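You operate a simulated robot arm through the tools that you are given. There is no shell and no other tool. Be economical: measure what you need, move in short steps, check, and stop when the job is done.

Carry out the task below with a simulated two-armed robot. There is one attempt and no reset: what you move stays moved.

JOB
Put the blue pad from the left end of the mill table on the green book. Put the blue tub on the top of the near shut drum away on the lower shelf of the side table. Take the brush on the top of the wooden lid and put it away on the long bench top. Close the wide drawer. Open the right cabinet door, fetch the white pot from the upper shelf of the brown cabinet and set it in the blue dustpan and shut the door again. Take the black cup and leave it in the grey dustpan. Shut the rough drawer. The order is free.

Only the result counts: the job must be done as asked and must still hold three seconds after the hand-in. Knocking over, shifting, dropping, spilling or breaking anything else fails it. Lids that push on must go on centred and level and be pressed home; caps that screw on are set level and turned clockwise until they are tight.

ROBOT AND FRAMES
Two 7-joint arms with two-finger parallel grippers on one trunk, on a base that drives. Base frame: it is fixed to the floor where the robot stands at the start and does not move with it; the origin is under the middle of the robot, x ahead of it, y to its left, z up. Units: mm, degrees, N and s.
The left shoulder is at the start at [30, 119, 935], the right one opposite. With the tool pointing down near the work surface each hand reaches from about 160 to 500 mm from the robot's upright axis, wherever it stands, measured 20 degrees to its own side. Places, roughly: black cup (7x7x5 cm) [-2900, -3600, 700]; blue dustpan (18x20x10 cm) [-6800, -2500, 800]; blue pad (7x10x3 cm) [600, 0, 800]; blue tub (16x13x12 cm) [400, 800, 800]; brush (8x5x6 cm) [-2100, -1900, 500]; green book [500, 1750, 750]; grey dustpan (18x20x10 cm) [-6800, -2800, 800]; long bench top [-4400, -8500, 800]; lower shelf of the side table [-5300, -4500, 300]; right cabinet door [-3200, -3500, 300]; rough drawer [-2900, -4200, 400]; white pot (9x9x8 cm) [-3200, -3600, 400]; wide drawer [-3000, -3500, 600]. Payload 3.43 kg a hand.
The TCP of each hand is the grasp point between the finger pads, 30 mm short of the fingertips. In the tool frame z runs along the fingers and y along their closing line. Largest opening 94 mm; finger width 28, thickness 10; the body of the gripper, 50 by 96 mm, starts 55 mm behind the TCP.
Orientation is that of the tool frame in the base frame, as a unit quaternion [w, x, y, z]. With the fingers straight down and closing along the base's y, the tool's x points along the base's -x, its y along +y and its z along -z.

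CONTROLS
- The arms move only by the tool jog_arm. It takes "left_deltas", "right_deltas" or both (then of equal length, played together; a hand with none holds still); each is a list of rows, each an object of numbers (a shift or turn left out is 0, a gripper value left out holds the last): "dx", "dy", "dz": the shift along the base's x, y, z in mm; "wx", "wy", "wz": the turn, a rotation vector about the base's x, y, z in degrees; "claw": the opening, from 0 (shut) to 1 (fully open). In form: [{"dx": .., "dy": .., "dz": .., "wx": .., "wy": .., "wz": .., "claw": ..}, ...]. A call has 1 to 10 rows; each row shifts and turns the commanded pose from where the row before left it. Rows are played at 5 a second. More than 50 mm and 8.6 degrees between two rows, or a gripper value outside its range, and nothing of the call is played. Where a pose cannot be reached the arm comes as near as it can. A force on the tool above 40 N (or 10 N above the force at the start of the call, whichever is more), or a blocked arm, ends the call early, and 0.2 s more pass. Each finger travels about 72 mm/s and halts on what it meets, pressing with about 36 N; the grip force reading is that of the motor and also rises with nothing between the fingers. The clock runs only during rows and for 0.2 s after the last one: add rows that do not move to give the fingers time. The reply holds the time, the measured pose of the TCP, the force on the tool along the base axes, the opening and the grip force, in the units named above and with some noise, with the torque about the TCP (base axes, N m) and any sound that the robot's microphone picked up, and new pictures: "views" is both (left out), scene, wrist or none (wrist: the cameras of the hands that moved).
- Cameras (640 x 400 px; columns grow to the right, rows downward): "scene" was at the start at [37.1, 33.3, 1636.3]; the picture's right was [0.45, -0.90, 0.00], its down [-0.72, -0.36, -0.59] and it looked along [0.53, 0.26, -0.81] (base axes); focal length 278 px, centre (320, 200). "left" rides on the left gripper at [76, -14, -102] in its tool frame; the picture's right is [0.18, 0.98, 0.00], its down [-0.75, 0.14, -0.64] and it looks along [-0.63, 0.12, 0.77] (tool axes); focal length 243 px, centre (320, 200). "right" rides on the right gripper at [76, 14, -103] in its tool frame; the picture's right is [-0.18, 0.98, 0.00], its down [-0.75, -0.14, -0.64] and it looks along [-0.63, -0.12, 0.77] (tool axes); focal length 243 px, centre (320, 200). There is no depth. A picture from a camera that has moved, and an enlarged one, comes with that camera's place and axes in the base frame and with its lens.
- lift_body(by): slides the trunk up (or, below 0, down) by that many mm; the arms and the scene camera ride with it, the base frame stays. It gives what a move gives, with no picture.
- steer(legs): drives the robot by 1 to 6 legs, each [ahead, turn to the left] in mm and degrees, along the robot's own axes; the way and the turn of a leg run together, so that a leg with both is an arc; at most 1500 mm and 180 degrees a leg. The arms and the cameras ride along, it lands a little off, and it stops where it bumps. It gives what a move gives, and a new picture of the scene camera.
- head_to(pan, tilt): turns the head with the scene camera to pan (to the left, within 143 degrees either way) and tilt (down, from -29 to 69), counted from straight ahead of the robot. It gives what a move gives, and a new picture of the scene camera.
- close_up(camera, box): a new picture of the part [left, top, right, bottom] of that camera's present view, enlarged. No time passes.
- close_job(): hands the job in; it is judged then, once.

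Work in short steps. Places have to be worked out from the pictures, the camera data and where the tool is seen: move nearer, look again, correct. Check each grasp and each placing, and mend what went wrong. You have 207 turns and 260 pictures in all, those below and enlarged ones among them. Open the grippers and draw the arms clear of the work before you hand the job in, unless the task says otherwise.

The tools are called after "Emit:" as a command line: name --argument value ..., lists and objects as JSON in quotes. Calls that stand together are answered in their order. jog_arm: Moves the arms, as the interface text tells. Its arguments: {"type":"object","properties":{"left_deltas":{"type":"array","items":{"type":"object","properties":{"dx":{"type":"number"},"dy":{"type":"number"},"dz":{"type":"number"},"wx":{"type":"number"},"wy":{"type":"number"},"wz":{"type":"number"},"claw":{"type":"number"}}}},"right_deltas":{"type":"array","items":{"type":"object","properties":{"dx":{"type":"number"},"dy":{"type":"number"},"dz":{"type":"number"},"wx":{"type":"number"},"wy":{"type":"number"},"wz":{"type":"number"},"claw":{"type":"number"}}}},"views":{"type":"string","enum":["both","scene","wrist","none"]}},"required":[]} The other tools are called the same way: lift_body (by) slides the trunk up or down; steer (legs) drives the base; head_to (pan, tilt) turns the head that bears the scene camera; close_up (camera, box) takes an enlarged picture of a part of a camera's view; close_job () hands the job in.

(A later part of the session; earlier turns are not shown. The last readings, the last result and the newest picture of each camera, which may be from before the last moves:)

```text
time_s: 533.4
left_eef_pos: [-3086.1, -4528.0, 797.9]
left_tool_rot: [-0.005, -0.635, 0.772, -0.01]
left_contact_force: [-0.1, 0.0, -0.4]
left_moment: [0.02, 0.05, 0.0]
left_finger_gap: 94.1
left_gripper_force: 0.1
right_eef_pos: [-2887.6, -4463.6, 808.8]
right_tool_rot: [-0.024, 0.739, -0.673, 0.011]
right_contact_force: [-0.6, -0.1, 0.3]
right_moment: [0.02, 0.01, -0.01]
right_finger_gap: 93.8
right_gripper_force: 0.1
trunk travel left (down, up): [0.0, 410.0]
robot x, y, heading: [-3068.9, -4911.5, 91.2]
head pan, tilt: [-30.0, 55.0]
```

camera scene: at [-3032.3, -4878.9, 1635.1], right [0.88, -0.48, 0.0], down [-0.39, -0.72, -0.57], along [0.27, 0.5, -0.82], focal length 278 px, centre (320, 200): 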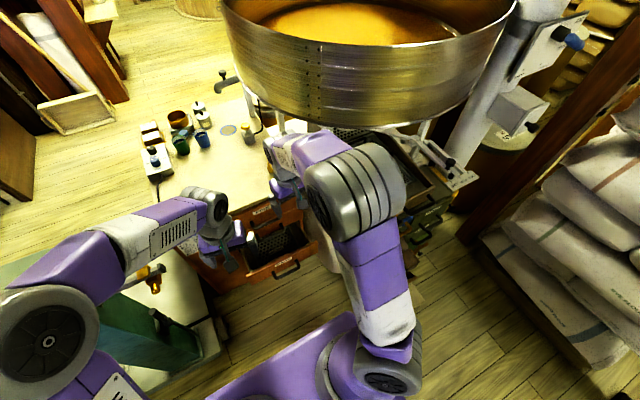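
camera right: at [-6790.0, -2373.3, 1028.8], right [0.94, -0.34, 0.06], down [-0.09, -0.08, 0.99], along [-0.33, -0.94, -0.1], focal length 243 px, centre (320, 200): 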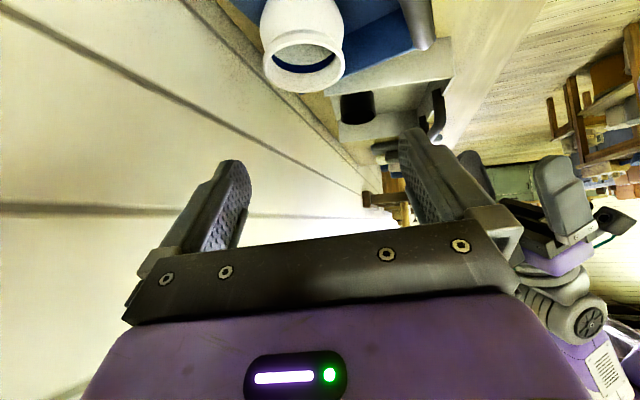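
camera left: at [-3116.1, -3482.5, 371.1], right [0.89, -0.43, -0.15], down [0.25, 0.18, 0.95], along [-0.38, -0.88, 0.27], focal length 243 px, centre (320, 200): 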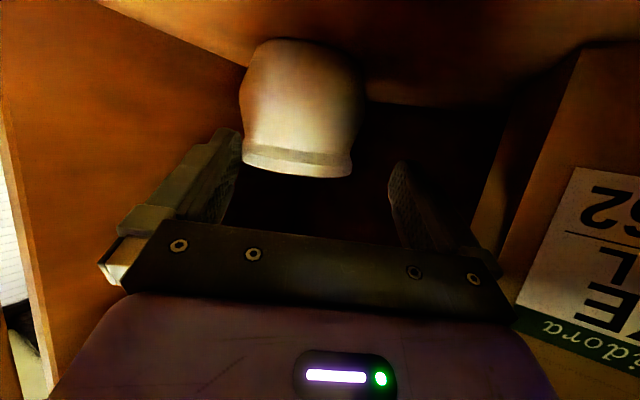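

Lower and pitch the right hand forward in front of the drawer, fingers closed.

Emit:
jog_arm --right_deltas '[{"wx": 8, "dz": -40, "claw": 0, "dx": -8}, {"wx": 8, "dz": -45, "dx": -8}, {"wx": 8, "dz": -45, "dx": -8}, {"wx": 8, "dz": -45, "dx": -8}, {"wx": 8, "dz": -45, "dx": -8}, {"wx": 8, "dz": -45, "dx": -8}, {"wx": 8, "dz": -45, "dx": -5}, {"wx": 4, "dz": -35}]'

```text
time_s: 535.1
left_eef_pos: [-3095.0, -4530.4, 789.3]
left_tool_rot: [-0.019, -0.641, 0.767, -0.011]
left_contact_force: [-0.8, -0.2, -2.1]
left_moment: [0.03, 0.11, 0.01]
left_finger_gap: 93.8
left_gripper_force: 0.0
right_eef_pos: [-2943.8, -4460.4, 499.2]
right_tool_rot: [-0.373, 0.636, -0.598, -0.314]
right_contact_force: [0.3, -0.2, 0.1]
right_moment: [0.02, 0.0, -0.01]
right_finger_gap: 0.0
right_gripper_force: 32.6
trunk travel left (down, up): [0.0, 410.0]
robot x, y, heading: [-3069.6, -4910.1, 91.2]
head pan, tilt: [-30.0, 55.0]
stopped in row 8 (left hand): the force on the tool passed its limit at 93 N (the readings are from after the stop); the commanded pose is now the measured one
camera scene: at [-3032.2, -4879.6, 1435.1], right [0.88, -0.48, 0.0], down [-0.39, -0.72, -0.57], along [0.27, 0.5, -0.82], focal length 278 px, centre (320, 200)
camera right: at [-2955.3, -4586.1, 487.6], right [-0.99, 0.09, 0.06], down [0.04, -0.15, 0.99], along [0.1, 0.98, 0.14], focal length 243 px, centre (320, 200)
```

scene: 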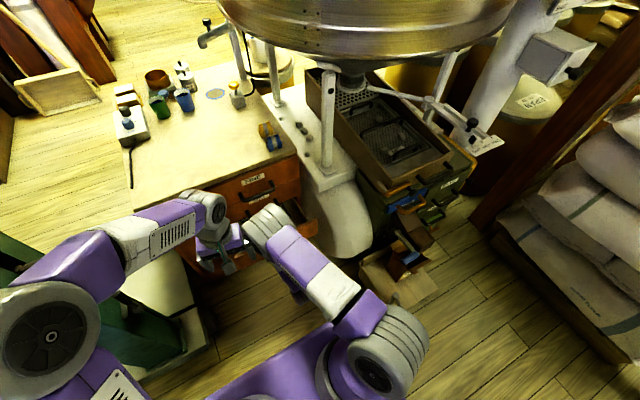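
right: 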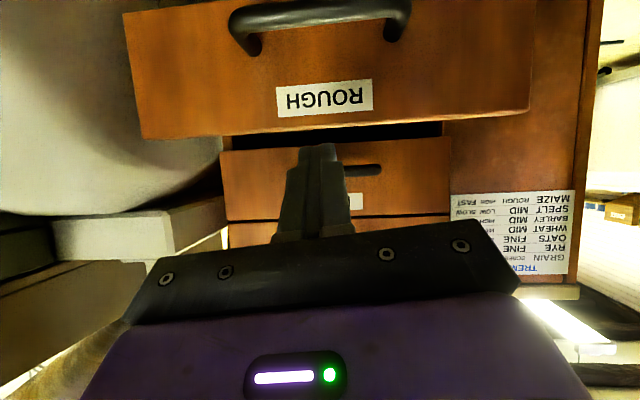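

The right arm brushed the left hand. Move the left hand up and left, and lower the right hand to push at the label (z≈430).

Emit:
jog_arm --left_deltas '[{"dx": -45, "dz": 15}, {"dx": -45, "dz": 15}, {"dx": -30, "dz": 30}, {"dz": 40}]' --views "none"

Emit:
jog_arm --right_deltas '[{"dz": -30}, {"dz": -23}, {"dy": 15}, {"dy": 15}, {"dy": 10}]'

```text
time_s: 536.1
left_eef_pos: [-3216.1, -4529.4, 889.5]
left_tool_rot: [-0.02, -0.64, 0.768, -0.011]
left_contact_force: [0.4, 0.8, -0.3]
left_moment: [0.0, -0.01, -0.03]
left_finger_gap: 94.2
left_gripper_force: 0.1
right_eef_pos: [-2943.4, -4460.9, 497.8]
right_tool_rot: [-0.373, 0.637, -0.598, -0.312]
right_contact_force: [-0.2, -0.5, -1.4]
right_moment: [-0.01, 0.01, 0.02]
right_finger_gap: 0.0
right_gripper_force: 33.2
trunk travel left (down, up): [0.0, 410.0]
robot x, y, heading: [-3070.0, -4913.3, 91.3]
head pan, tilt: [-30.0, 55.0]
```

```text
time_s: 537.3
left_eef_pos: [-3215.5, -4529.4, 889.6]
left_tool_rot: [-0.02, -0.64, 0.768, -0.01]
left_contact_force: [-0.2, -0.4, -0.5]
left_moment: [-0.01, 0.0, 0.0]
left_finger_gap: 94.0
left_gripper_force: 0.1
right_eef_pos: [-2943.5, -4419.4, 445.1]
right_tool_rot: [-0.372, 0.637, -0.598, -0.313]
right_contact_force: [-0.6, -0.2, -1.0]
right_moment: [-0.02, 0.01, -0.02]
right_finger_gap: 0.2
right_gripper_force: 32.7
trunk travel left (down, up): [0.0, 410.0]
robot x, y, heading: [-3069.3, -4911.8, 91.2]
head pan, tilt: [-30.0, 55.0]
camera scene: at [-3032.2, -4879.0, 1435.0], right [0.88, -0.48, 0.0], down [-0.39, -0.72, -0.57], along [0.27, 0.5, -0.82], focal length 278 px, centre (320, 200)
camera right: at [-2955.3, -4546.5, 433.9], right [-0.99, 0.09, 0.06], down [0.04, -0.15, 0.99], along [0.1, 0.99, 0.14], focal length 243 px, centre (320, 200)
```

scene: 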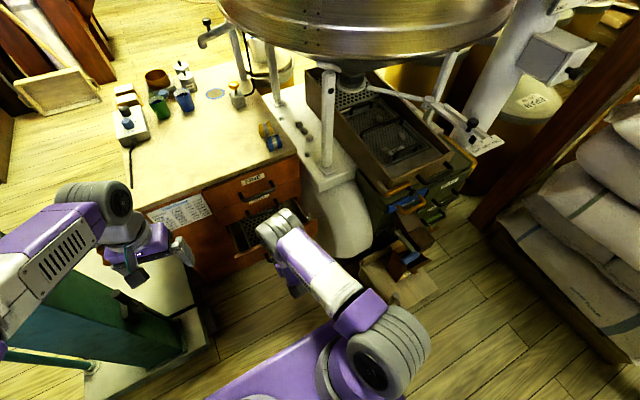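
right: 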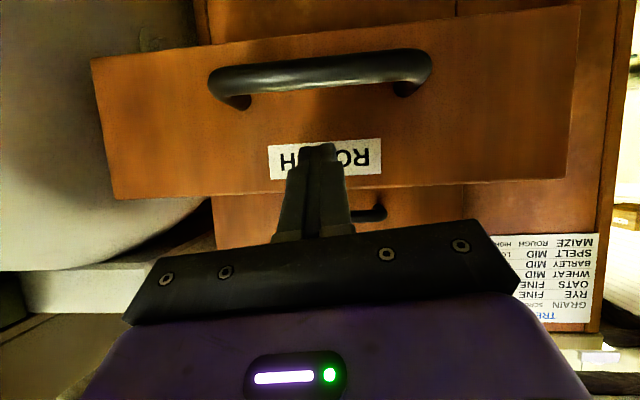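

Fingertips are at the drawer label, centred. Push.

Emit:
jog_arm --right_deltas '[{"dy": 20}, {"dy": 20}, {"dy": 20}, {"dy": 20}, {"dy": 20}, {"dy": 20}, {"dy": 20}, {"dy": 20}]'

```text
time_s: 539.1
left_eef_pos: [-3215.5, -4529.0, 889.1]
left_tool_rot: [-0.02, -0.64, 0.768, -0.011]
left_contact_force: [-0.4, 0.2, 0.1]
left_moment: [-0.04, -0.01, 0.0]
left_finger_gap: 93.8
left_gripper_force: 0.1
right_eef_pos: [-2943.6, -4260.4, 445.5]
right_tool_rot: [-0.373, 0.637, -0.598, -0.314]
right_contact_force: [-0.6, 0.4, 0.6]
right_moment: [-0.01, -0.03, -0.01]
right_finger_gap: 0.0
right_gripper_force: 32.5
trunk travel left (down, up): [0.0, 410.0]
robot x, y, heading: [-3070.5, -4914.6, 91.6]
head pan, tilt: [-30.0, 55.0]
camera scene: at [-3032.2, -4878.8, 1435.0], right [0.88, -0.48, 0.0], down [-0.39, -0.72, -0.57], along [0.27, 0.5, -0.82], focal length 278 px, centre (320, 200)
camera right: at [-2955.1, -4385.7, 434.2], right [-0.99, 0.09, 0.06], down [0.04, -0.15, 0.99], along [0.1, 0.98, 0.14], focal length 243 px, centre (320, 200)
```

scene: 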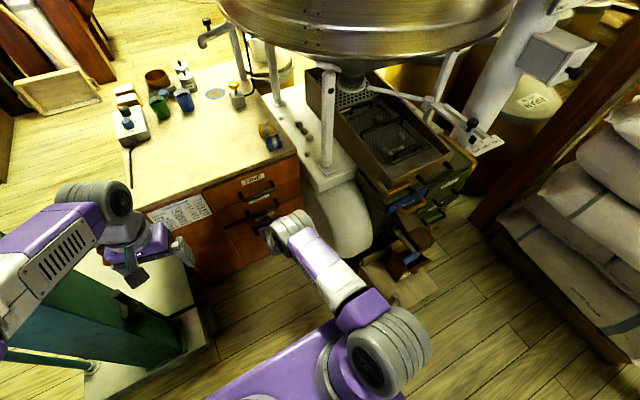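
right: 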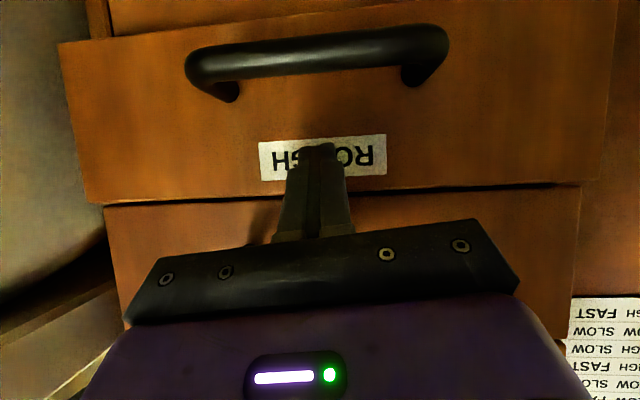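

Almost flush; push further until resistance.

Emit:
jog_arm --right_deltas '[{"dy": 10}, {"dy": 10}, {"dy": 10}, {"dy": 8}, {"dy": 8}, {"dy": 8}]'

```text
time_s: 539.8
left_eef_pos: [-3215.8, -4531.1, 890.3]
left_tool_rot: [-0.019, -0.639, 0.768, -0.011]
left_contact_force: [-0.3, -0.3, -0.6]
left_moment: [0.02, -0.02, 0.01]
left_finger_gap: 94.0
left_gripper_force: 0.0
right_eef_pos: [-2943.2, -4244.7, 440.9]
right_tool_rot: [-0.369, 0.638, -0.601, -0.309]
right_contact_force: [-1.9, -18.2, 9.2]
right_moment: [0.08, 0.03, -0.04]
right_finger_gap: 0.1
right_gripper_force: 33.2
trunk travel left (down, up): [0.0, 410.0]
robot x, y, heading: [-3072.6, -4912.9, 91.2]
head pan, tilt: [-30.0, 55.0]
stopped in row 3 (right hand): the force on the tool passed its limit at 64 N (the readings are from after the stop); the commanded pose is now the measured one
camera scene: at [-3032.4, -4881.3, 1435.2], right [0.88, -0.48, 0.0], down [-0.39, -0.72, -0.57], along [0.28, 0.5, -0.82], focal length 278 px, centre (320, 200)
camera right: at [-2955.8, -4371.5, 431.2], right [-0.99, 0.09, 0.06], down [0.04, -0.13, 0.99], along [0.1, 0.99, 0.13], focal length 243 px, centre (320, 200)
```

scene: 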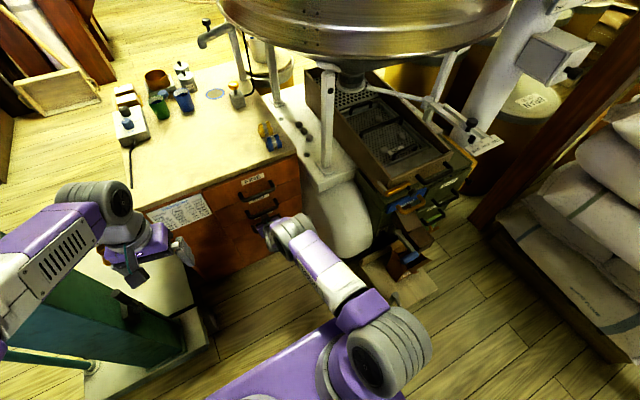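
right: 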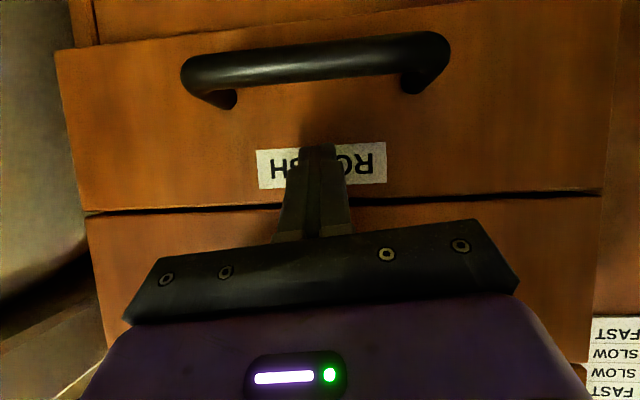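

Rough drawer is flush. Withdraw and restore the right hand, raise the trunk, then drive around to the door.

Emit:
jog_arm --right_deltas '[{"dy": -40, "dz": 5}, {"dy": -45}, {"dy": -45}, {"dy": -30, "dz": 40, "wx": -8}, {"dz": 45, "wx": -8}, {"dz": 45, "wx": -8}, {"dz": 45, "wx": -8}, {"dz": 45, "wx": -8}, {"dz": 45, "wx": -8}, {"dz": 20, "wx": -8, "dx": 20}]' --views "scene"

Emit:
lift_body --by 200

Emit:
steer --legs '[[-80, 0], [0, 88.8], [1450, 0], [0, -90], [1140, 0], [0, -37.6]]'

Emit:
steer --legs '[[1262, 0], [0, -52.4], [770, 0], [0, -90]]'

```text
time_s: 542.0
left_eef_pos: [-3216.1, -4529.2, 888.9]
left_tool_rot: [-0.019, -0.64, 0.768, -0.011]
left_contact_force: [0.3, 0.7, 0.2]
left_moment: [0.0, 0.03, 0.0]
left_finger_gap: 94.0
left_gripper_force: 0.1
right_eef_pos: [-2923.7, -4403.6, 731.9]
right_tool_rot: [-0.026, 0.737, -0.675, 0.008]
right_contact_force: [-0.4, -0.1, -0.7]
right_moment: [-0.02, 0.0, 0.01]
right_finger_gap: 0.1
right_gripper_force: 33.1
trunk travel left (down, up): [0.0, 410.0]
robot x, y, heading: [-3065.1, -4910.4, 91.5]
head pan, tilt: [-30.0, 55.0]
camera scene: at [-3031.9, -4879.4, 1435.0], right [0.88, -0.48, 0.0], down [-0.39, -0.72, -0.57], along [0.27, 0.5, -0.82], focal length 278 px, centre (320, 200)
```

scene: 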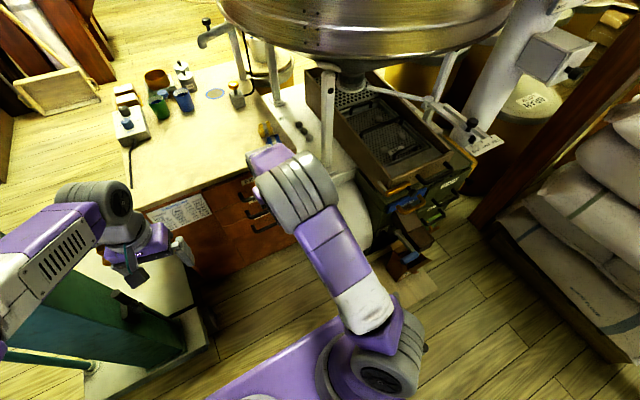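

```text
time_s: 544.1
left_eef_pos: [-3216.7, -4529.5, 1089.4]
left_tool_rot: [-0.02, -0.639, 0.769, -0.011]
left_contact_force: [-0.8, 0.0, -0.2]
left_moment: [0.01, -0.01, -0.02]
left_finger_gap: 94.1
left_gripper_force: 0.1
right_eef_pos: [-2924.2, -4403.9, 929.7]
right_tool_rot: [-0.026, 0.737, -0.676, 0.009]
right_contact_force: [-0.1, -1.1, 0.3]
right_moment: [-0.02, 0.02, 0.01]
right_finger_gap: 0.0
right_gripper_force: 32.8
trunk travel left (down, up): [-200.0, 210.0]
robot x, y, heading: [-3069.6, -4910.0, 91.5]
head pan, tilt: [-30.0, 55.0]
```

```text
time_s: 566.8
left_eef_pos: [-4393.3, -3469.3, 1089.1]
left_tool_rot: [-0.022, -0.351, 0.936, -0.004]
left_contact_force: [0.9, -0.2, 0.7]
left_moment: [0.02, 0.02, 0.03]
left_finger_gap: 94.1
left_gripper_force: 0.0
right_eef_pos: [-4086.7, -3553.7, 929.2]
right_tool_rot: [0.021, -0.474, 0.88, -0.016]
right_contact_force: [0.7, -0.1, 0.3]
right_moment: [-0.02, 0.01, -0.03]
right_finger_gap: 0.0
right_gripper_force: 33.0
trunk travel left (down, up): [-200.0, 210.0]
robot x, y, heading: [-4516.2, -3861.4, 52.9]
head pan, tilt: [-30.0, 55.0]
camera scene: at [-4467.0, -3857.0, 1635.0], right [0.39, -0.92, 0.0], down [-0.75, -0.32, -0.57], along [0.53, 0.22, -0.82], focal length 278 px, centre (320, 200)
```

scene: 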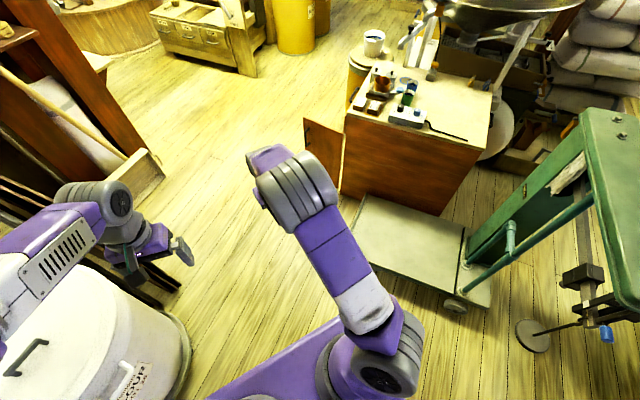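

```text
time_s: 583.1
left_eef_pos: [-2846.8, -3220.6, 1089.4]
left_tool_rot: [-0.01, 0.771, 0.637, 0.02]
left_contact_force: [-0.7, 0.8, 0.2]
left_moment: [-0.01, 0.0, 0.0]
left_finger_gap: 93.7
left_gripper_force: 0.1
right_eef_pos: [-3140.8, -3345.2, 929.4]
right_tool_rot: [-0.01, 0.678, 0.734, -0.026]
right_contact_force: [0.2, 0.3, -0.1]
right_moment: [0.04, 0.01, -0.02]
right_finger_gap: 0.1
right_gripper_force: 33.2
trunk travel left (down, up): [-200.0, 210.0]
robot x, y, heading: [-2989.4, -2838.2, -89.1]
head pan, tilt: [-30.0, 55.0]
camera scene: at [-3023.9, -2869.0, 1635.0], right [-0.87, 0.49, 0.0], down [0.4, 0.72, -0.57], along [-0.28, -0.5, -0.82], focal length 278 px, centre (320, 200)
```

scene: 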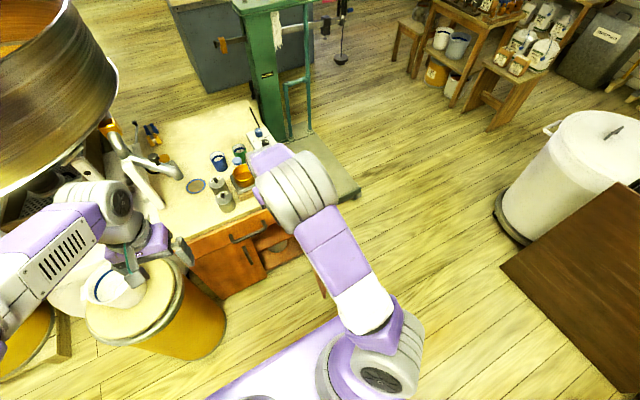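

Lower the trunk, drive 100 mm nearer, and move the closed right fist over the door to its outer side.

Emit:
lift_body --by -200

Emit:
steer --legs '[[100, 0]]'

Emit:
jog_arm --right_deltas '[{"dy": 30, "dx": -20}, {"dy": 35, "dx": -30}, {"dy": 30, "dx": -38}, {"dy": 25, "dx": -40}, {"dy": 10, "dx": -45}, {"dx": -40}, {}]'

```text
time_s: 585.3
left_eef_pos: [-2847.1, -3222.0, 889.9]
left_tool_rot: [-0.011, 0.771, 0.637, 0.019]
left_contact_force: [0.3, -0.7, 1.1]
left_moment: [0.02, -0.01, -0.01]
left_finger_gap: 93.9
left_gripper_force: 0.0
right_eef_pos: [-3140.5, -3345.5, 730.3]
right_tool_rot: [-0.009, 0.678, 0.734, -0.026]
right_contact_force: [-0.4, 0.3, -0.7]
right_moment: [-0.05, 0.0, 0.02]
right_finger_gap: 0.0
right_gripper_force: 33.0
trunk travel left (down, up): [0.0, 410.0]
robot x, y, heading: [-2987.9, -2836.6, -89.2]
head pan, tilt: [-30.0, 55.0]
```

```text
time_s: 586.4
left_eef_pos: [-2844.9, -3322.4, 888.2]
left_tool_rot: [-0.01, 0.771, 0.637, 0.02]
left_contact_force: [-0.5, 0.4, 0.2]
left_moment: [0.02, 0.01, -0.05]
left_finger_gap: 94.2
left_gripper_force: 0.0
right_eef_pos: [-3137.7, -3444.0, 729.4]
right_tool_rot: [-0.009, 0.678, 0.734, -0.026]
right_contact_force: [0.1, -0.2, -0.1]
right_moment: [0.03, 0.01, -0.01]
right_finger_gap: 0.1
right_gripper_force: 32.7
trunk travel left (down, up): [0.0, 410.0]
robot x, y, heading: [-2990.3, -2937.1, -89.1]
head pan, tilt: [-30.0, 55.0]
camera scene: at [-3022.2, -2969.2, 1435.0], right [-0.87, 0.49, 0.0], down [0.4, 0.72, -0.57], along [-0.28, -0.5, -0.82], focal length 278 px, centre (320, 200)
```

scene: 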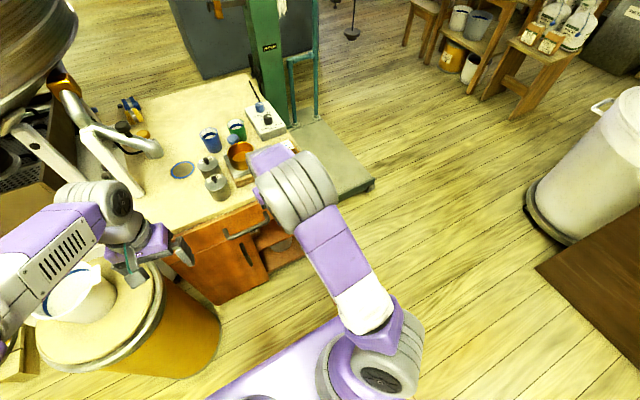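

```text
time_s: 588.0
left_eef_pos: [-2844.5, -3321.7, 890.2]
left_tool_rot: [-0.011, 0.771, 0.637, 0.019]
left_contact_force: [0.5, 0.3, 0.0]
left_moment: [0.0, -0.03, 0.0]
left_finger_gap: 94.1
left_gripper_force: 0.0
right_eef_pos: [-3350.3, -3312.8, 729.4]
right_tool_rot: [-0.008, 0.678, 0.734, -0.025]
right_contact_force: [0.0, -0.4, 0.4]
right_moment: [-0.02, -0.02, 0.02]
right_finger_gap: 0.0
right_gripper_force: 33.1
trunk travel left (down, up): [0.0, 410.0]
robot x, y, heading: [-2988.0, -2933.0, -89.1]
head pan, tilt: [-30.0, 55.0]
camera scene: at [-3022.1, -2968.3, 1435.0], right [-0.87, 0.49, 0.0], down [0.4, 0.72, -0.57], along [-0.28, -0.5, -0.82], focal length 278 px, centre (320, 200)
camera right: at [-3336.3, -3233.0, 829.6], right [0.99, -0.11, -0.04], down [-0.05, -0.75, 0.66], along [-0.1, -0.66, -0.75], focal length 243 px, centre (320, 200)
```

scene: 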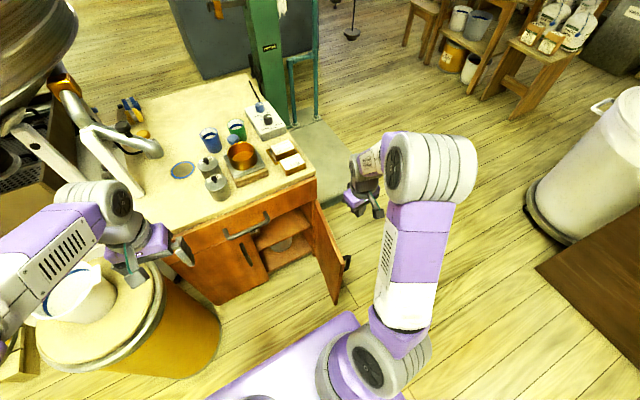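
right: 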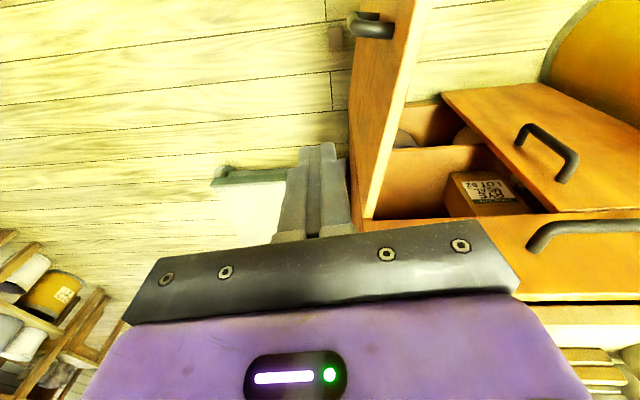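

Fist is outside the door. Lower to z≈520, then push along an arc to close.

Emit:
jog_arm --right_deltas '[{"dy": -14, "dz": -45}, {"dy": -14, "dz": -45}, {"dz": -45}, {"dz": -45}, {"dz": -28}, {"dx": 34}]'

```text
time_s: 589.4
left_eef_pos: [-2845.1, -3320.4, 888.5]
left_tool_rot: [-0.01, 0.77, 0.638, 0.019]
left_contact_force: [0.1, -0.2, 0.6]
left_moment: [0.03, -0.01, -0.03]
left_finger_gap: 93.9
left_gripper_force: 0.1
right_eef_pos: [-3316.8, -3342.4, 520.1]
right_tool_rot: [-0.01, 0.679, 0.734, -0.026]
right_contact_force: [0.6, 0.2, -0.3]
right_moment: [0.0, 0.05, -0.01]
right_finger_gap: 0.0
right_gripper_force: 33.3
trunk travel left (down, up): [0.0, 410.0]
robot x, y, heading: [-2986.1, -2936.3, -89.1]
head pan, tilt: [-30.0, 55.0]
camera scene: at [-3021.8, -2968.3, 1435.1], right [-0.87, 0.49, 0.0], down [0.4, 0.72, -0.57], along [-0.28, -0.5, -0.82], focal length 278 px, centre (320, 200)
camera right: at [-3303.1, -3260.9, 622.2], right [0.99, -0.11, -0.05], down [-0.05, -0.75, 0.66], along [-0.11, -0.66, -0.75], focal length 243 px, centre (320, 200)
```

scene: 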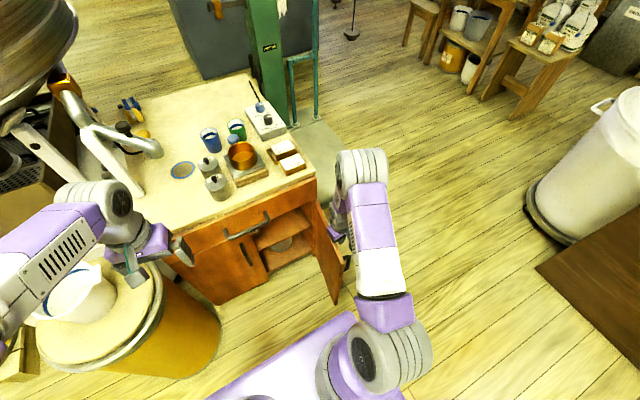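
right: 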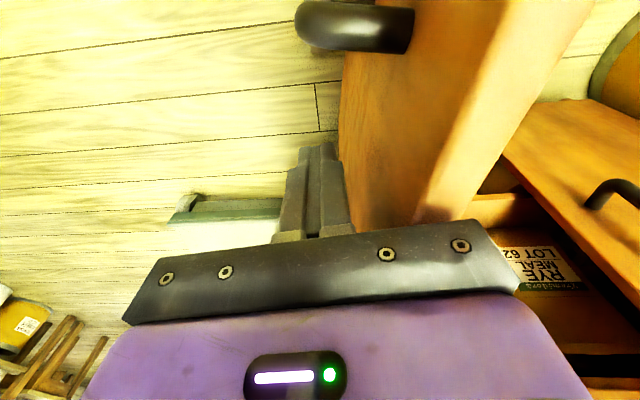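

Contact imminent. Push along the arc.

Emit:
jog_arm --right_deltas '[{"dx": 41, "dy": -11}, {"dx": 38, "dy": -22}, {"dx": 30, "dy": -32}]'

```text
time_s: 590.2
left_eef_pos: [-2845.4, -3321.7, 889.6]
left_tool_rot: [-0.01, 0.771, 0.637, 0.02]
left_contact_force: [-0.4, -0.4, 0.5]
left_moment: [-0.04, 0.04, 0.01]
left_finger_gap: 94.0
left_gripper_force: 0.1
right_eef_pos: [-3207.4, -3408.7, 522.7]
right_tool_rot: [-0.008, 0.679, 0.733, -0.026]
right_contact_force: [1.3, -0.7, -0.7]
right_moment: [0.02, 0.02, 0.0]
right_finger_gap: 0.0
right_gripper_force: 32.6
trunk travel left (down, up): [0.0, 410.0]
robot x, y, heading: [-2988.3, -2940.7, -89.0]
head pan, tilt: [-30.0, 55.0]
camera scene: at [-3022.0, -2968.5, 1435.0], right [-0.87, 0.49, 0.0], down [0.4, 0.72, -0.57], along [-0.28, -0.5, -0.82], focal length 278 px, centre (320, 200)
camera right: at [-3193.2, -3327.3, 623.1], right [0.99, -0.11, -0.05], down [-0.05, -0.75, 0.66], along [-0.1, -0.66, -0.75], focal length 243 px, centre (320, 200)
```

scene: 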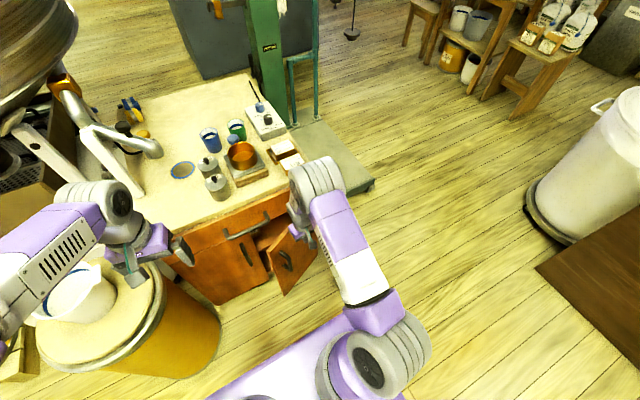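
right: 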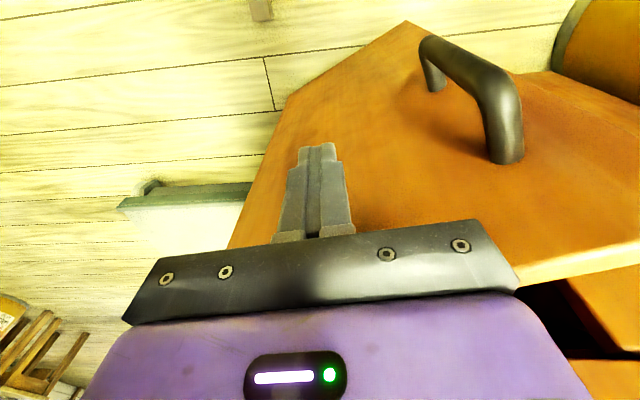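

Door closing nicely (~30° left). Continue.

Emit:
jog_arm --right_deltas '[{"dx": 21, "dy": -35}, {"dx": 8, "dy": -25}, {"dx": 3, "dy": -15}, {"dy": -10}, {"dy": -10}]'

```text
time_s: 590.9
left_eef_pos: [-2845.6, -3321.0, 889.0]
left_tool_rot: [-0.012, 0.771, 0.636, 0.021]
left_contact_force: [0.0, 0.1, 0.1]
left_moment: [0.02, -0.02, -0.01]
left_finger_gap: 94.1
left_gripper_force: 0.1
right_eef_pos: [-3179.0, -3461.4, 518.5]
right_tool_rot: [-0.019, 0.681, 0.732, -0.015]
right_contact_force: [0.4, 10.8, 1.9]
right_moment: [-1.17, 0.04, -0.04]
right_finger_gap: 0.0
right_gripper_force: 33.2
trunk travel left (down, up): [0.0, 410.0]
robot x, y, heading: [-2990.6, -2934.8, -89.2]
head pan, tilt: [-30.0, 55.0]
stopped in row 3 (right hand): the force on the tool passed its limit at 55 N (the readings are from after the stop); the commanded pose is now the measured one
camera scene: at [-3022.0, -2967.8, 1435.1], right [-0.87, 0.49, 0.0], down [0.4, 0.72, -0.57], along [-0.28, -0.5, -0.82], focal length 278 px, centre (320, 200)
camera right: at [-3165.0, -3383.2, 621.7], right [0.99, -0.11, -0.05], down [-0.06, -0.76, 0.64], along [-0.11, -0.64, -0.76], focal length 243 px, centre (320, 200)
```

scene: 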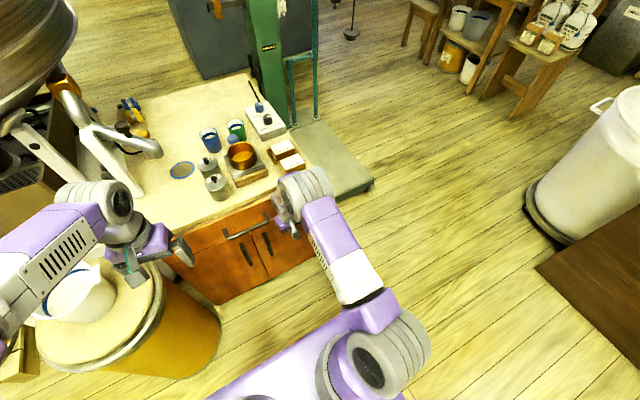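
right: 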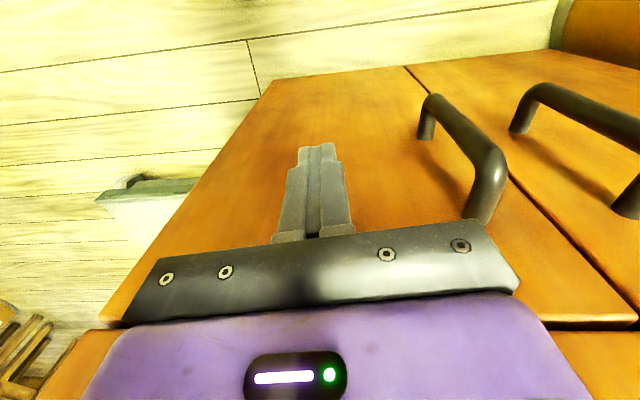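

The stop came from the hand body at the drawer front, so I'll back off, pitch the fingers forward, and press the door once more near its free edge to confirm it's fully shut.

Emit:
jog_arm --right_deltas '[{"dy": 40, "dx": 10}, {"wx": -8, "dy": 5}, {"wx": -8, "dz": -10}, {"wx": -8, "dz": -10}, {"wx": -8, "dz": -10, "dx": 10}, {"wx": -8, "dz": -10}]' --views "wrist"

```text
time_s: 592.3
left_eef_pos: [-2845.6, -3321.4, 888.9]
left_tool_rot: [-0.01, 0.771, 0.636, 0.019]
left_contact_force: [0.6, -0.2, 1.5]
left_moment: [-0.01, -0.03, -0.04]
left_finger_gap: 94.0
left_gripper_force: 0.2
right_eef_pos: [-3159.5, -3419.1, 479.6]
right_tool_rot: [0.216, 0.646, 0.681, -0.268]
right_contact_force: [0.2, 0.2, 0.0]
right_moment: [0.01, -0.01, 0.0]
right_finger_gap: 0.0
right_gripper_force: 32.7
trunk travel left (down, up): [0.0, 410.0]
robot x, y, heading: [-2984.1, -2937.6, -89.2]
head pan, tilt: [-30.0, 55.0]
camera right: at [-3145.2, -3292.5, 508.2], right [0.99, -0.12, 0.03], down [-0.05, -0.16, 0.98], along [-0.11, -0.98, -0.17], focal length 243 px, centre (320, 200)
```

right: 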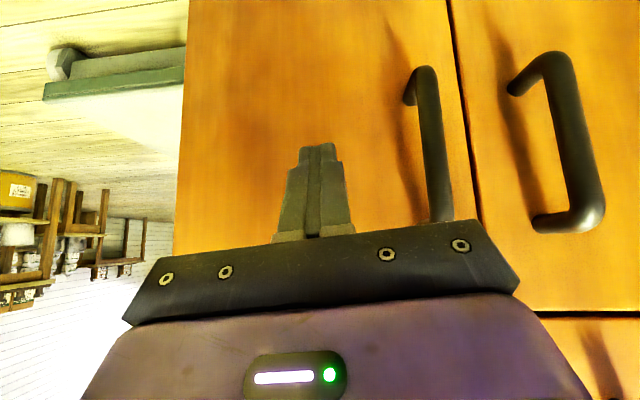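

Press the door face gently near the free edge.

Emit:
jog_arm --right_deltas '[{"dx": 25, "dy": -10}, {"dy": -15}, {"dy": -12}, {"dy": -10}, {"dy": -8}, {"dy": -6}, {"dy": -6}]' --views "wrist"

```text
time_s: 594.1
left_eef_pos: [-2845.6, -3320.3, 889.3]
left_tool_rot: [-0.011, 0.772, 0.635, 0.02]
left_contact_force: [-0.8, 0.4, 0.2]
left_moment: [0.0, 0.02, 0.0]
left_finger_gap: 94.1
left_gripper_force: 0.0
right_eef_pos: [-3134.2, -3478.2, 474.2]
right_tool_rot: [0.21, 0.648, 0.684, -0.261]
right_contact_force: [-0.6, 5.6, 2.1]
right_moment: [0.03, 0.0, -0.01]
right_finger_gap: 0.0
right_gripper_force: 32.9
trunk travel left (down, up): [0.0, 410.0]
robot x, y, heading: [-2989.1, -2934.1, -89.3]
head pan, tilt: [-30.0, 55.0]
stopped in row 7 (right hand): the force on the tool passed its limit at 41 N (the readings are from after the stop); the commanded pose is now the measured one
camera right: at [-3120.0, -3353.2, 506.5], right [0.99, -0.12, 0.03], down [-0.05, -0.18, 0.98], along [-0.11, -0.98, -0.19], focal length 243 px, centre (320, 200)
```

right: 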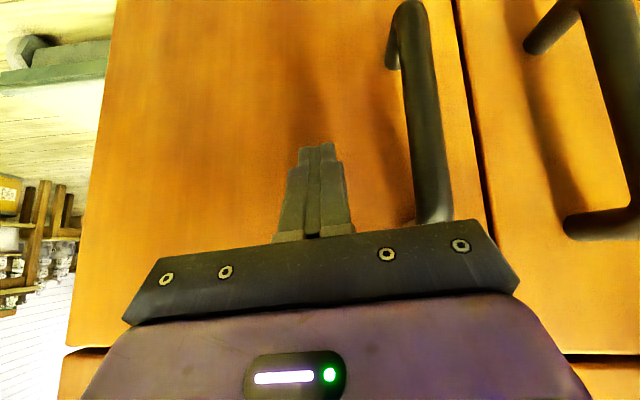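

Door is shut. Withdraw the hand, and zoom at the side table from here.

Emit:
jog_arm --right_deltas '[{"dy": 40}, {"dy": 40, "wx": 8}, {"dz": 40, "wx": 8}, {"dz": 45, "wx": 8}, {"dz": 45, "wx": 8}, {"dz": 45, "wx": 8}, {"dz": 20, "claw": 1}, {}]' --views "none"

Emit:
lift_body --by 200

Emit:
head_to --pan -37 --tilt 25

Emit:
close_up --camera "scene" --box '[220, 80, 460, 240]'

```text
time_s: 595.9
left_eef_pos: [-2846.2, -3320.3, 889.5]
left_tool_rot: [-0.011, 0.771, 0.636, 0.019]
left_contact_force: [-1.0, 0.3, -0.1]
left_moment: [-0.01, -0.01, 0.03]
left_finger_gap: 94.0
left_gripper_force: 0.0
right_eef_pos: [-3136.0, -3399.1, 671.2]
right_tool_rot: [-0.023, 0.68, 0.732, -0.011]
right_contact_force: [0.4, 0.7, 0.5]
right_moment: [0.02, -0.01, -0.01]
right_finger_gap: 81.9
right_gripper_force: 0.1
trunk travel left (down, up): [0.0, 410.0]
robot x, y, heading: [-2990.9, -2936.4, -89.0]
head pan, tilt: [-30.0, 55.0]
```

```text
time_s: 598.1
left_eef_pos: [-2845.5, -3321.0, 1088.7]
left_tool_rot: [-0.011, 0.772, 0.636, 0.02]
left_contact_force: [0.3, 0.6, 0.6]
left_moment: [0.02, 0.01, -0.01]
left_finger_gap: 94.0
left_gripper_force: 0.0
right_eef_pos: [-3133.8, -3398.7, 871.4]
right_tool_rot: [-0.023, 0.681, 0.732, -0.012]
right_contact_force: [-0.5, 0.6, -0.7]
right_moment: [0.01, 0.01, -0.01]
right_finger_gap: 94.0
right_gripper_force: 0.0
trunk travel left (down, up): [-200.0, 210.0]
robot x, y, heading: [-2989.8, -2931.5, -89.2]
head pan, tilt: [-30.0, 55.0]
```

```text
time_s: 599.0
left_eef_pos: [-2845.9, -3321.7, 1089.3]
left_tool_rot: [-0.01, 0.771, 0.637, 0.019]
left_contact_force: [-0.1, 0.2, 0.6]
left_moment: [0.01, 0.02, -0.02]
left_finger_gap: 93.9
left_gripper_force: 0.0
right_eef_pos: [-3135.0, -3399.2, 870.8]
right_tool_rot: [-0.022, 0.681, 0.732, -0.013]
right_contact_force: [-0.2, -0.2, 0.0]
right_moment: [0.0, 0.02, 0.0]
right_finger_gap: 93.8
right_gripper_force: 0.1
trunk travel left (down, up): [-200.0, 210.0]
robot x, y, heading: [-2985.5, -2936.9, -89.1]
head pan, tilt: [-37.0, 25.0]
camera scene: at [-3041.5, -2978.9, 1679.0], right [-0.81, 0.59, 0.0], down [0.25, 0.34, -0.91], along [-0.53, -0.73, -0.42], focal length 278 px, centre (320, 200)
```

scene: 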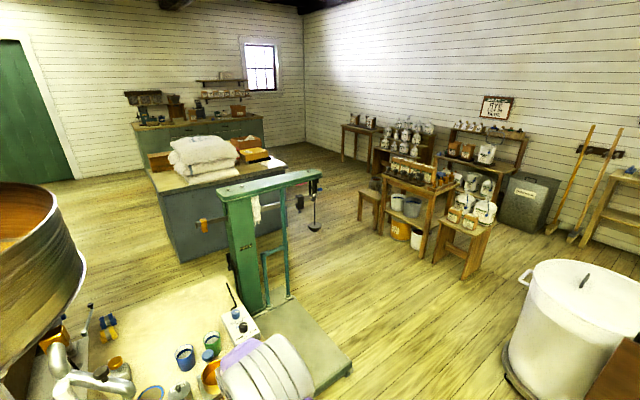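

```text
2.50 times, centred on (340, 160) of scene
camera zoom: at [-3041.5, -2978.9, 1679.0], right [-0.81, 0.59, 0.0], down [0.25, 0.34, -0.91], along [-0.53, -0.73, -0.42], focal length 696 px, centre (270, 300)
```

zoom: 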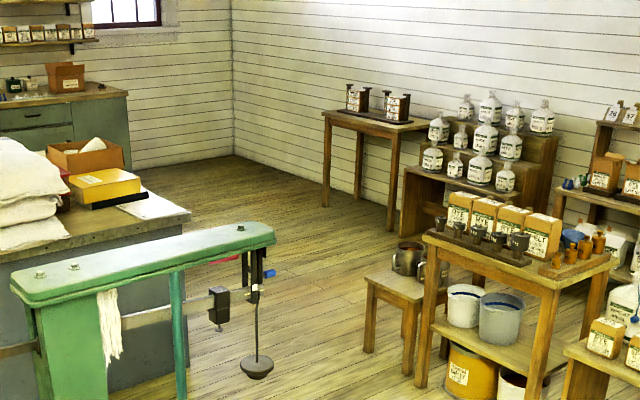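

The side table's lower shelf has free room on its north half. Now drive back to the near drum for the tub.

Emit:
steer --legs '[[-100, 0], [0, 100.4], [699, 0], [0, -40.4], [515, 0], [0, 29]]'

Emit:
steer --legs '[[1150, 0], [0, 32.5], [823, 0], [0, 57.5], [1010, 0], [0, 13]]'

Emit:
steer --legs '[[920, 0], [0, -13], [1250, 0], [0, -90]]'

Emit:
head_to --pan 5 --tilt 50

```text
time_s: 613.8
left_eef_pos: [-1467.2, -2792.1, 1090.3]
left_tool_rot: [-0.021, 0.093, 0.995, 0.008]
left_contact_force: [0.1, 0.4, 0.5]
left_moment: [0.0, -0.01, -0.01]
left_finger_gap: 93.9
left_gripper_force: 0.2
right_eef_pos: [-1386.0, -3079.2, 869.5]
right_tool_rot: [-0.007, -0.037, 0.999, -0.024]
right_contact_force: [-0.5, 0.5, 0.2]
right_moment: [0.01, 0.02, -0.02]
right_finger_gap: 93.9
right_gripper_force: 0.0
trunk travel left (down, up): [-200.0, 210.0]
robot x, y, heading: [-1852.8, -2936.5, 1.0]
head pan, tilt: [-37.0, 25.0]
camera scene: at [-1805.1, -2990.3, 1679.1], right [-0.59, -0.81, 0.0], down [-0.34, 0.25, -0.91], along [0.73, -0.53, -0.42], focal length 278 px, centre (320, 200)
```

scene: 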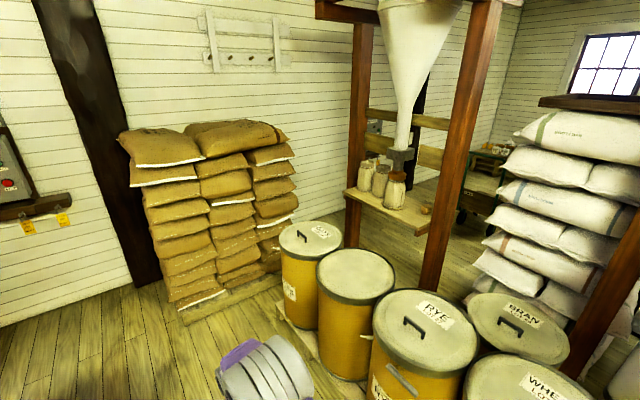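

```text
time_s: 633.4
left_eef_pos: [-245.8, -1110.6, 1089.3]
left_tool_rot: [0.018, 0.719, -0.694, 0.013]
left_contact_force: [0.0, 0.1, -0.3]
left_moment: [0.0, -0.04, 0.01]
left_finger_gap: 93.9
left_gripper_force: 0.1
right_eef_pos: [17.4, -969.5, 870.7]
right_tool_rot: [-0.014, 0.805, -0.593, 0.022]
right_contact_force: [-0.8, -0.2, -0.6]
right_moment: [0.01, 0.01, -0.02]
right_finger_gap: 93.8
right_gripper_force: 0.0
trunk travel left (down, up): [-200.0, 210.0]
robot x, y, heading: [-19.8, -1454.5, 103.6]
head pan, tilt: [-37.0, 25.0]
camera scene: at [25.0, -1398.6, 1679.1], right [0.92, -0.39, 0.0], down [-0.17, -0.39, -0.91], along [0.36, 0.83, -0.42], focal length 278 px, centre (320, 200)
```

scene: 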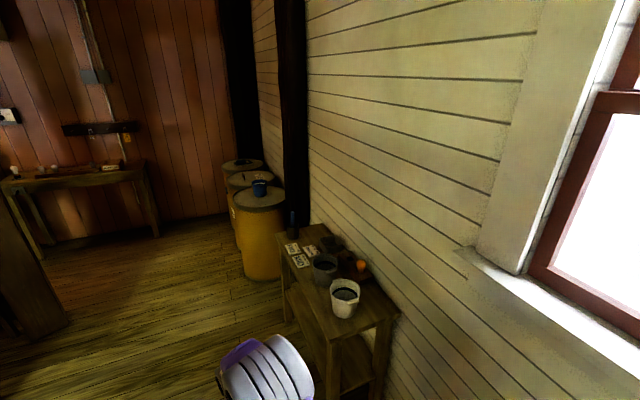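

```text
time_s: 648.8
left_eef_pos: [137.4, 820.6, 1088.2]
left_tool_rot: [-0.022, 0.103, 0.994, 0.006]
left_contact_force: [0.1, 0.0, 0.1]
left_moment: [0.02, -0.01, -0.01]
left_finger_gap: 94.1
left_gripper_force: 0.1
right_eef_pos: [210.3, 530.4, 870.8]
right_tool_rot: [-0.007, -0.029, 0.999, -0.024]
right_contact_force: [0.6, 0.0, -0.1]
right_moment: [-0.01, -0.02, 0.0]
right_finger_gap: 94.3
right_gripper_force: 0.1
trunk travel left (down, up): [-200.0, 210.0]
robot x, y, heading: [-247.2, 684.8, 0.0]
head pan, tilt: [-37.0, 25.0]
camera scene: at [-205.6, 628.0, 1679.0], right [-0.6, -0.8, 0.0], down [-0.34, 0.25, -0.91], along [0.72, -0.55, -0.42], focal length 278 px, centre (320, 200)
```

scene: 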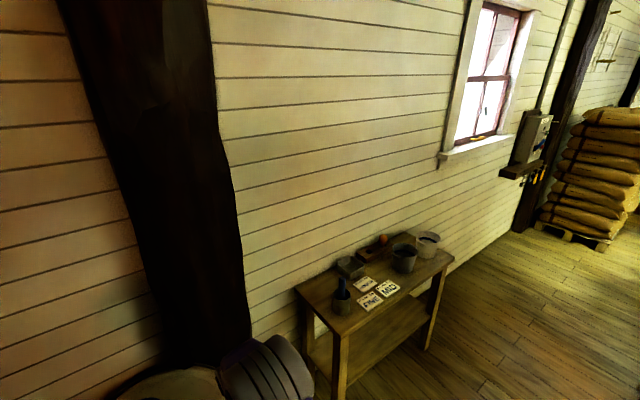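

```text
time_s: 649.9
left_eef_pos: [136.5, 819.5, 1089.5]
left_tool_rot: [-0.022, 0.103, 0.994, 0.005]
left_contact_force: [0.1, -0.5, -0.2]
left_moment: [0.0, 0.0, 0.01]
left_finger_gap: 93.9
left_gripper_force: 0.1
right_eef_pos: [209.7, 530.6, 871.3]
right_tool_rot: [-0.008, -0.029, 0.999, -0.025]
right_contact_force: [0.8, 0.2, 0.0]
right_moment: [0.0, 0.0, 0.03]
right_finger_gap: 94.1
right_gripper_force: 0.0
trunk travel left (down, up): [-200.0, 210.0]
robot x, y, heading: [-253.8, 686.3, 0.1]
head pan, tilt: [5.0, 50.0]
camera scene: at [-202.5, 690.2, 1641.6], right [0.09, -1.0, 0.0], down [-0.76, -0.07, -0.64], along [0.64, 0.06, -0.77], focal length 278 px, centre (320, 200)
```

scene: 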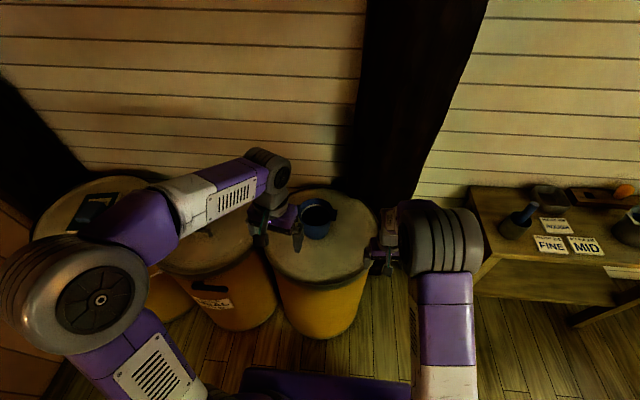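

All fine. The tub's rim centre ≈ (381, 749), rim z≈875. Drive 100 mm closer, and yaw the left hand −78° so it can pinch the near wall.

Emit:
steer --legs '[[100, 0]]'

Emit:
jog_arm --left_deltas '[{"wz": -8}, {"wz": -8}, {"wz": -8, "dy": -10}, {"wz": -8, "dy": -10}, {"wz": -8, "dy": -10}, {"wz": -8, "dy": -10}, {"wz": -8, "dy": -10}, {"wz": -8, "dy": -10}, {"wz": -8}, {"wz": -6}]'

```text
time_s: 651.0
left_eef_pos: [236.7, 820.0, 1088.6]
left_tool_rot: [-0.022, 0.102, 0.995, 0.007]
left_contact_force: [-0.2, -0.1, -0.7]
left_moment: [0.01, 0.03, 0.0]
left_finger_gap: 93.9
left_gripper_force: 0.0
right_eef_pos: [310.8, 531.7, 870.5]
right_tool_rot: [-0.007, -0.03, 0.999, -0.025]
right_contact_force: [0.4, 1.1, -0.5]
right_moment: [-0.03, 0.02, 0.02]
right_finger_gap: 94.0
right_gripper_force: 0.1
trunk travel left (down, up): [-200.0, 210.0]
robot x, y, heading: [-152.1, 680.3, 0.1]
head pan, tilt: [5.0, 50.0]
camera scene: at [-102.1, 690.5, 1641.5], right [0.09, -1.0, 0.0], down [-0.76, -0.07, -0.64], along [0.64, 0.06, -0.77], focal length 278 px, centre (320, 200)
```

scene: 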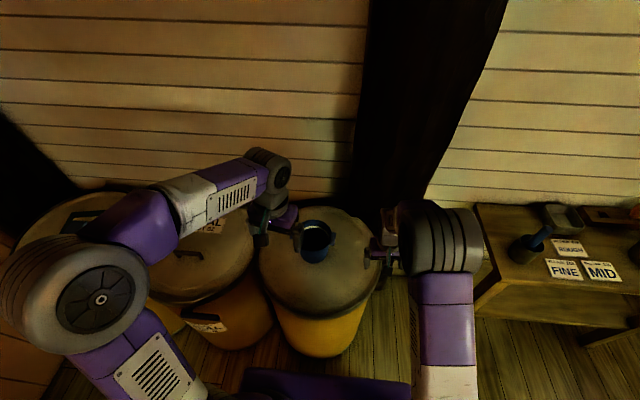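

```text
time_s: 653.2
left_eef_pos: [236.4, 760.0, 1089.8]
left_tool_rot: [-0.012, 0.706, 0.708, 0.019]
left_contact_force: [0.2, 0.5, 0.2]
left_moment: [0.02, -0.01, 0.0]
left_finger_gap: 93.7
left_gripper_force: 0.0
right_eef_pos: [309.8, 531.5, 870.6]
right_tool_rot: [-0.007, -0.03, 0.999, -0.025]
right_contact_force: [0.1, 0.7, -0.7]
right_moment: [0.01, 0.01, 0.0]
right_finger_gap: 94.0
right_gripper_force: 0.0
trunk travel left (down, up): [-200.0, 210.0]
robot x, y, heading: [-155.6, 683.6, 0.3]
head pan, tilt: [5.0, 50.0]
camera scene: at [-103.4, 690.4, 1641.5], right [0.09, -1.0, 0.0], down [-0.76, -0.07, -0.64], along [0.64, 0.06, -0.77], focal length 278 px, centre (320, 200)
camera left: at [221.1, 831.7, 1195.9], right [0.98, 0.19, 0.02], down [0.14, -0.78, 0.61], along [0.13, -0.6, -0.79], focal length 243 px, centre (320, 200)
```

scene: 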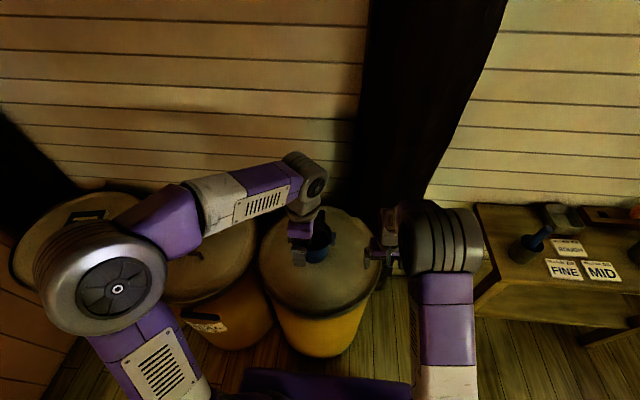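
left: 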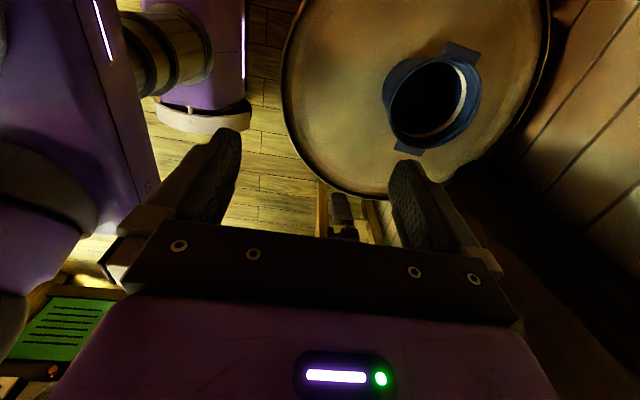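

Tub rim ≈ (376, 764, 874); near wall at x≈315. Lean the hand 12° and descend above the near wall.

Emit:
jog_arm --left_deltas '[{"wy": -6, "dx": 25, "dz": -35}, {"wy": -6, "dx": 25, "dz": -40}, {"dx": 25, "dz": -40}, {"dx": 3, "dy": 4, "dz": -25}, {}]'

```text
time_s: 654.4
left_eef_pos: [313.5, 764.5, 948.4]
left_tool_rot: [0.061, 0.699, 0.706, 0.093]
left_contact_force: [0.6, 0.7, -0.7]
left_moment: [0.01, -0.02, 0.01]
left_finger_gap: 94.2
left_gripper_force: 0.0
right_eef_pos: [309.8, 531.2, 870.9]
right_tool_rot: [-0.008, -0.03, 0.999, -0.024]
right_contact_force: [-0.5, -0.2, -0.5]
right_moment: [-0.02, 0.04, 0.03]
right_finger_gap: 94.0
right_gripper_force: 0.0
trunk travel left (down, up): [-200.0, 210.0]
robot x, y, heading: [-150.4, 681.1, 0.1]
head pan, tilt: [5.0, 50.0]
camera scene: at [-103.2, 690.4, 1641.6], right [0.09, -1.0, 0.0], down [-0.76, -0.07, -0.64], along [0.64, 0.06, -0.77], focal length 278 px, centre (320, 200)
camera left: at [277.6, 836.3, 1049.6], right [0.96, 0.19, 0.22], down [0.01, -0.78, 0.63], along [0.29, -0.6, -0.75], focal length 243 px, centre (320, 200)
```

scene: 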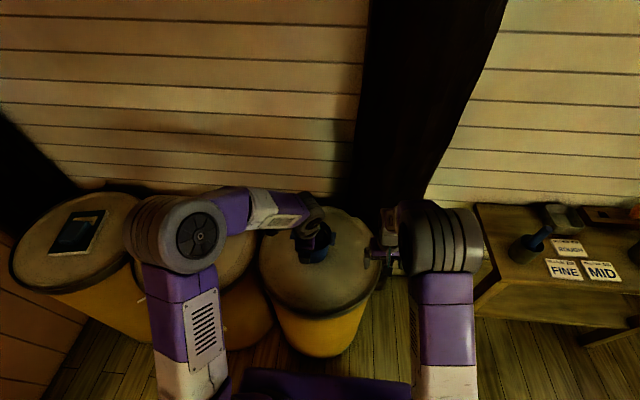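
left: 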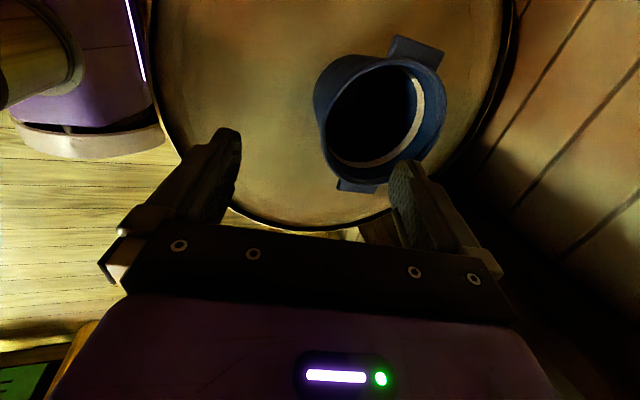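

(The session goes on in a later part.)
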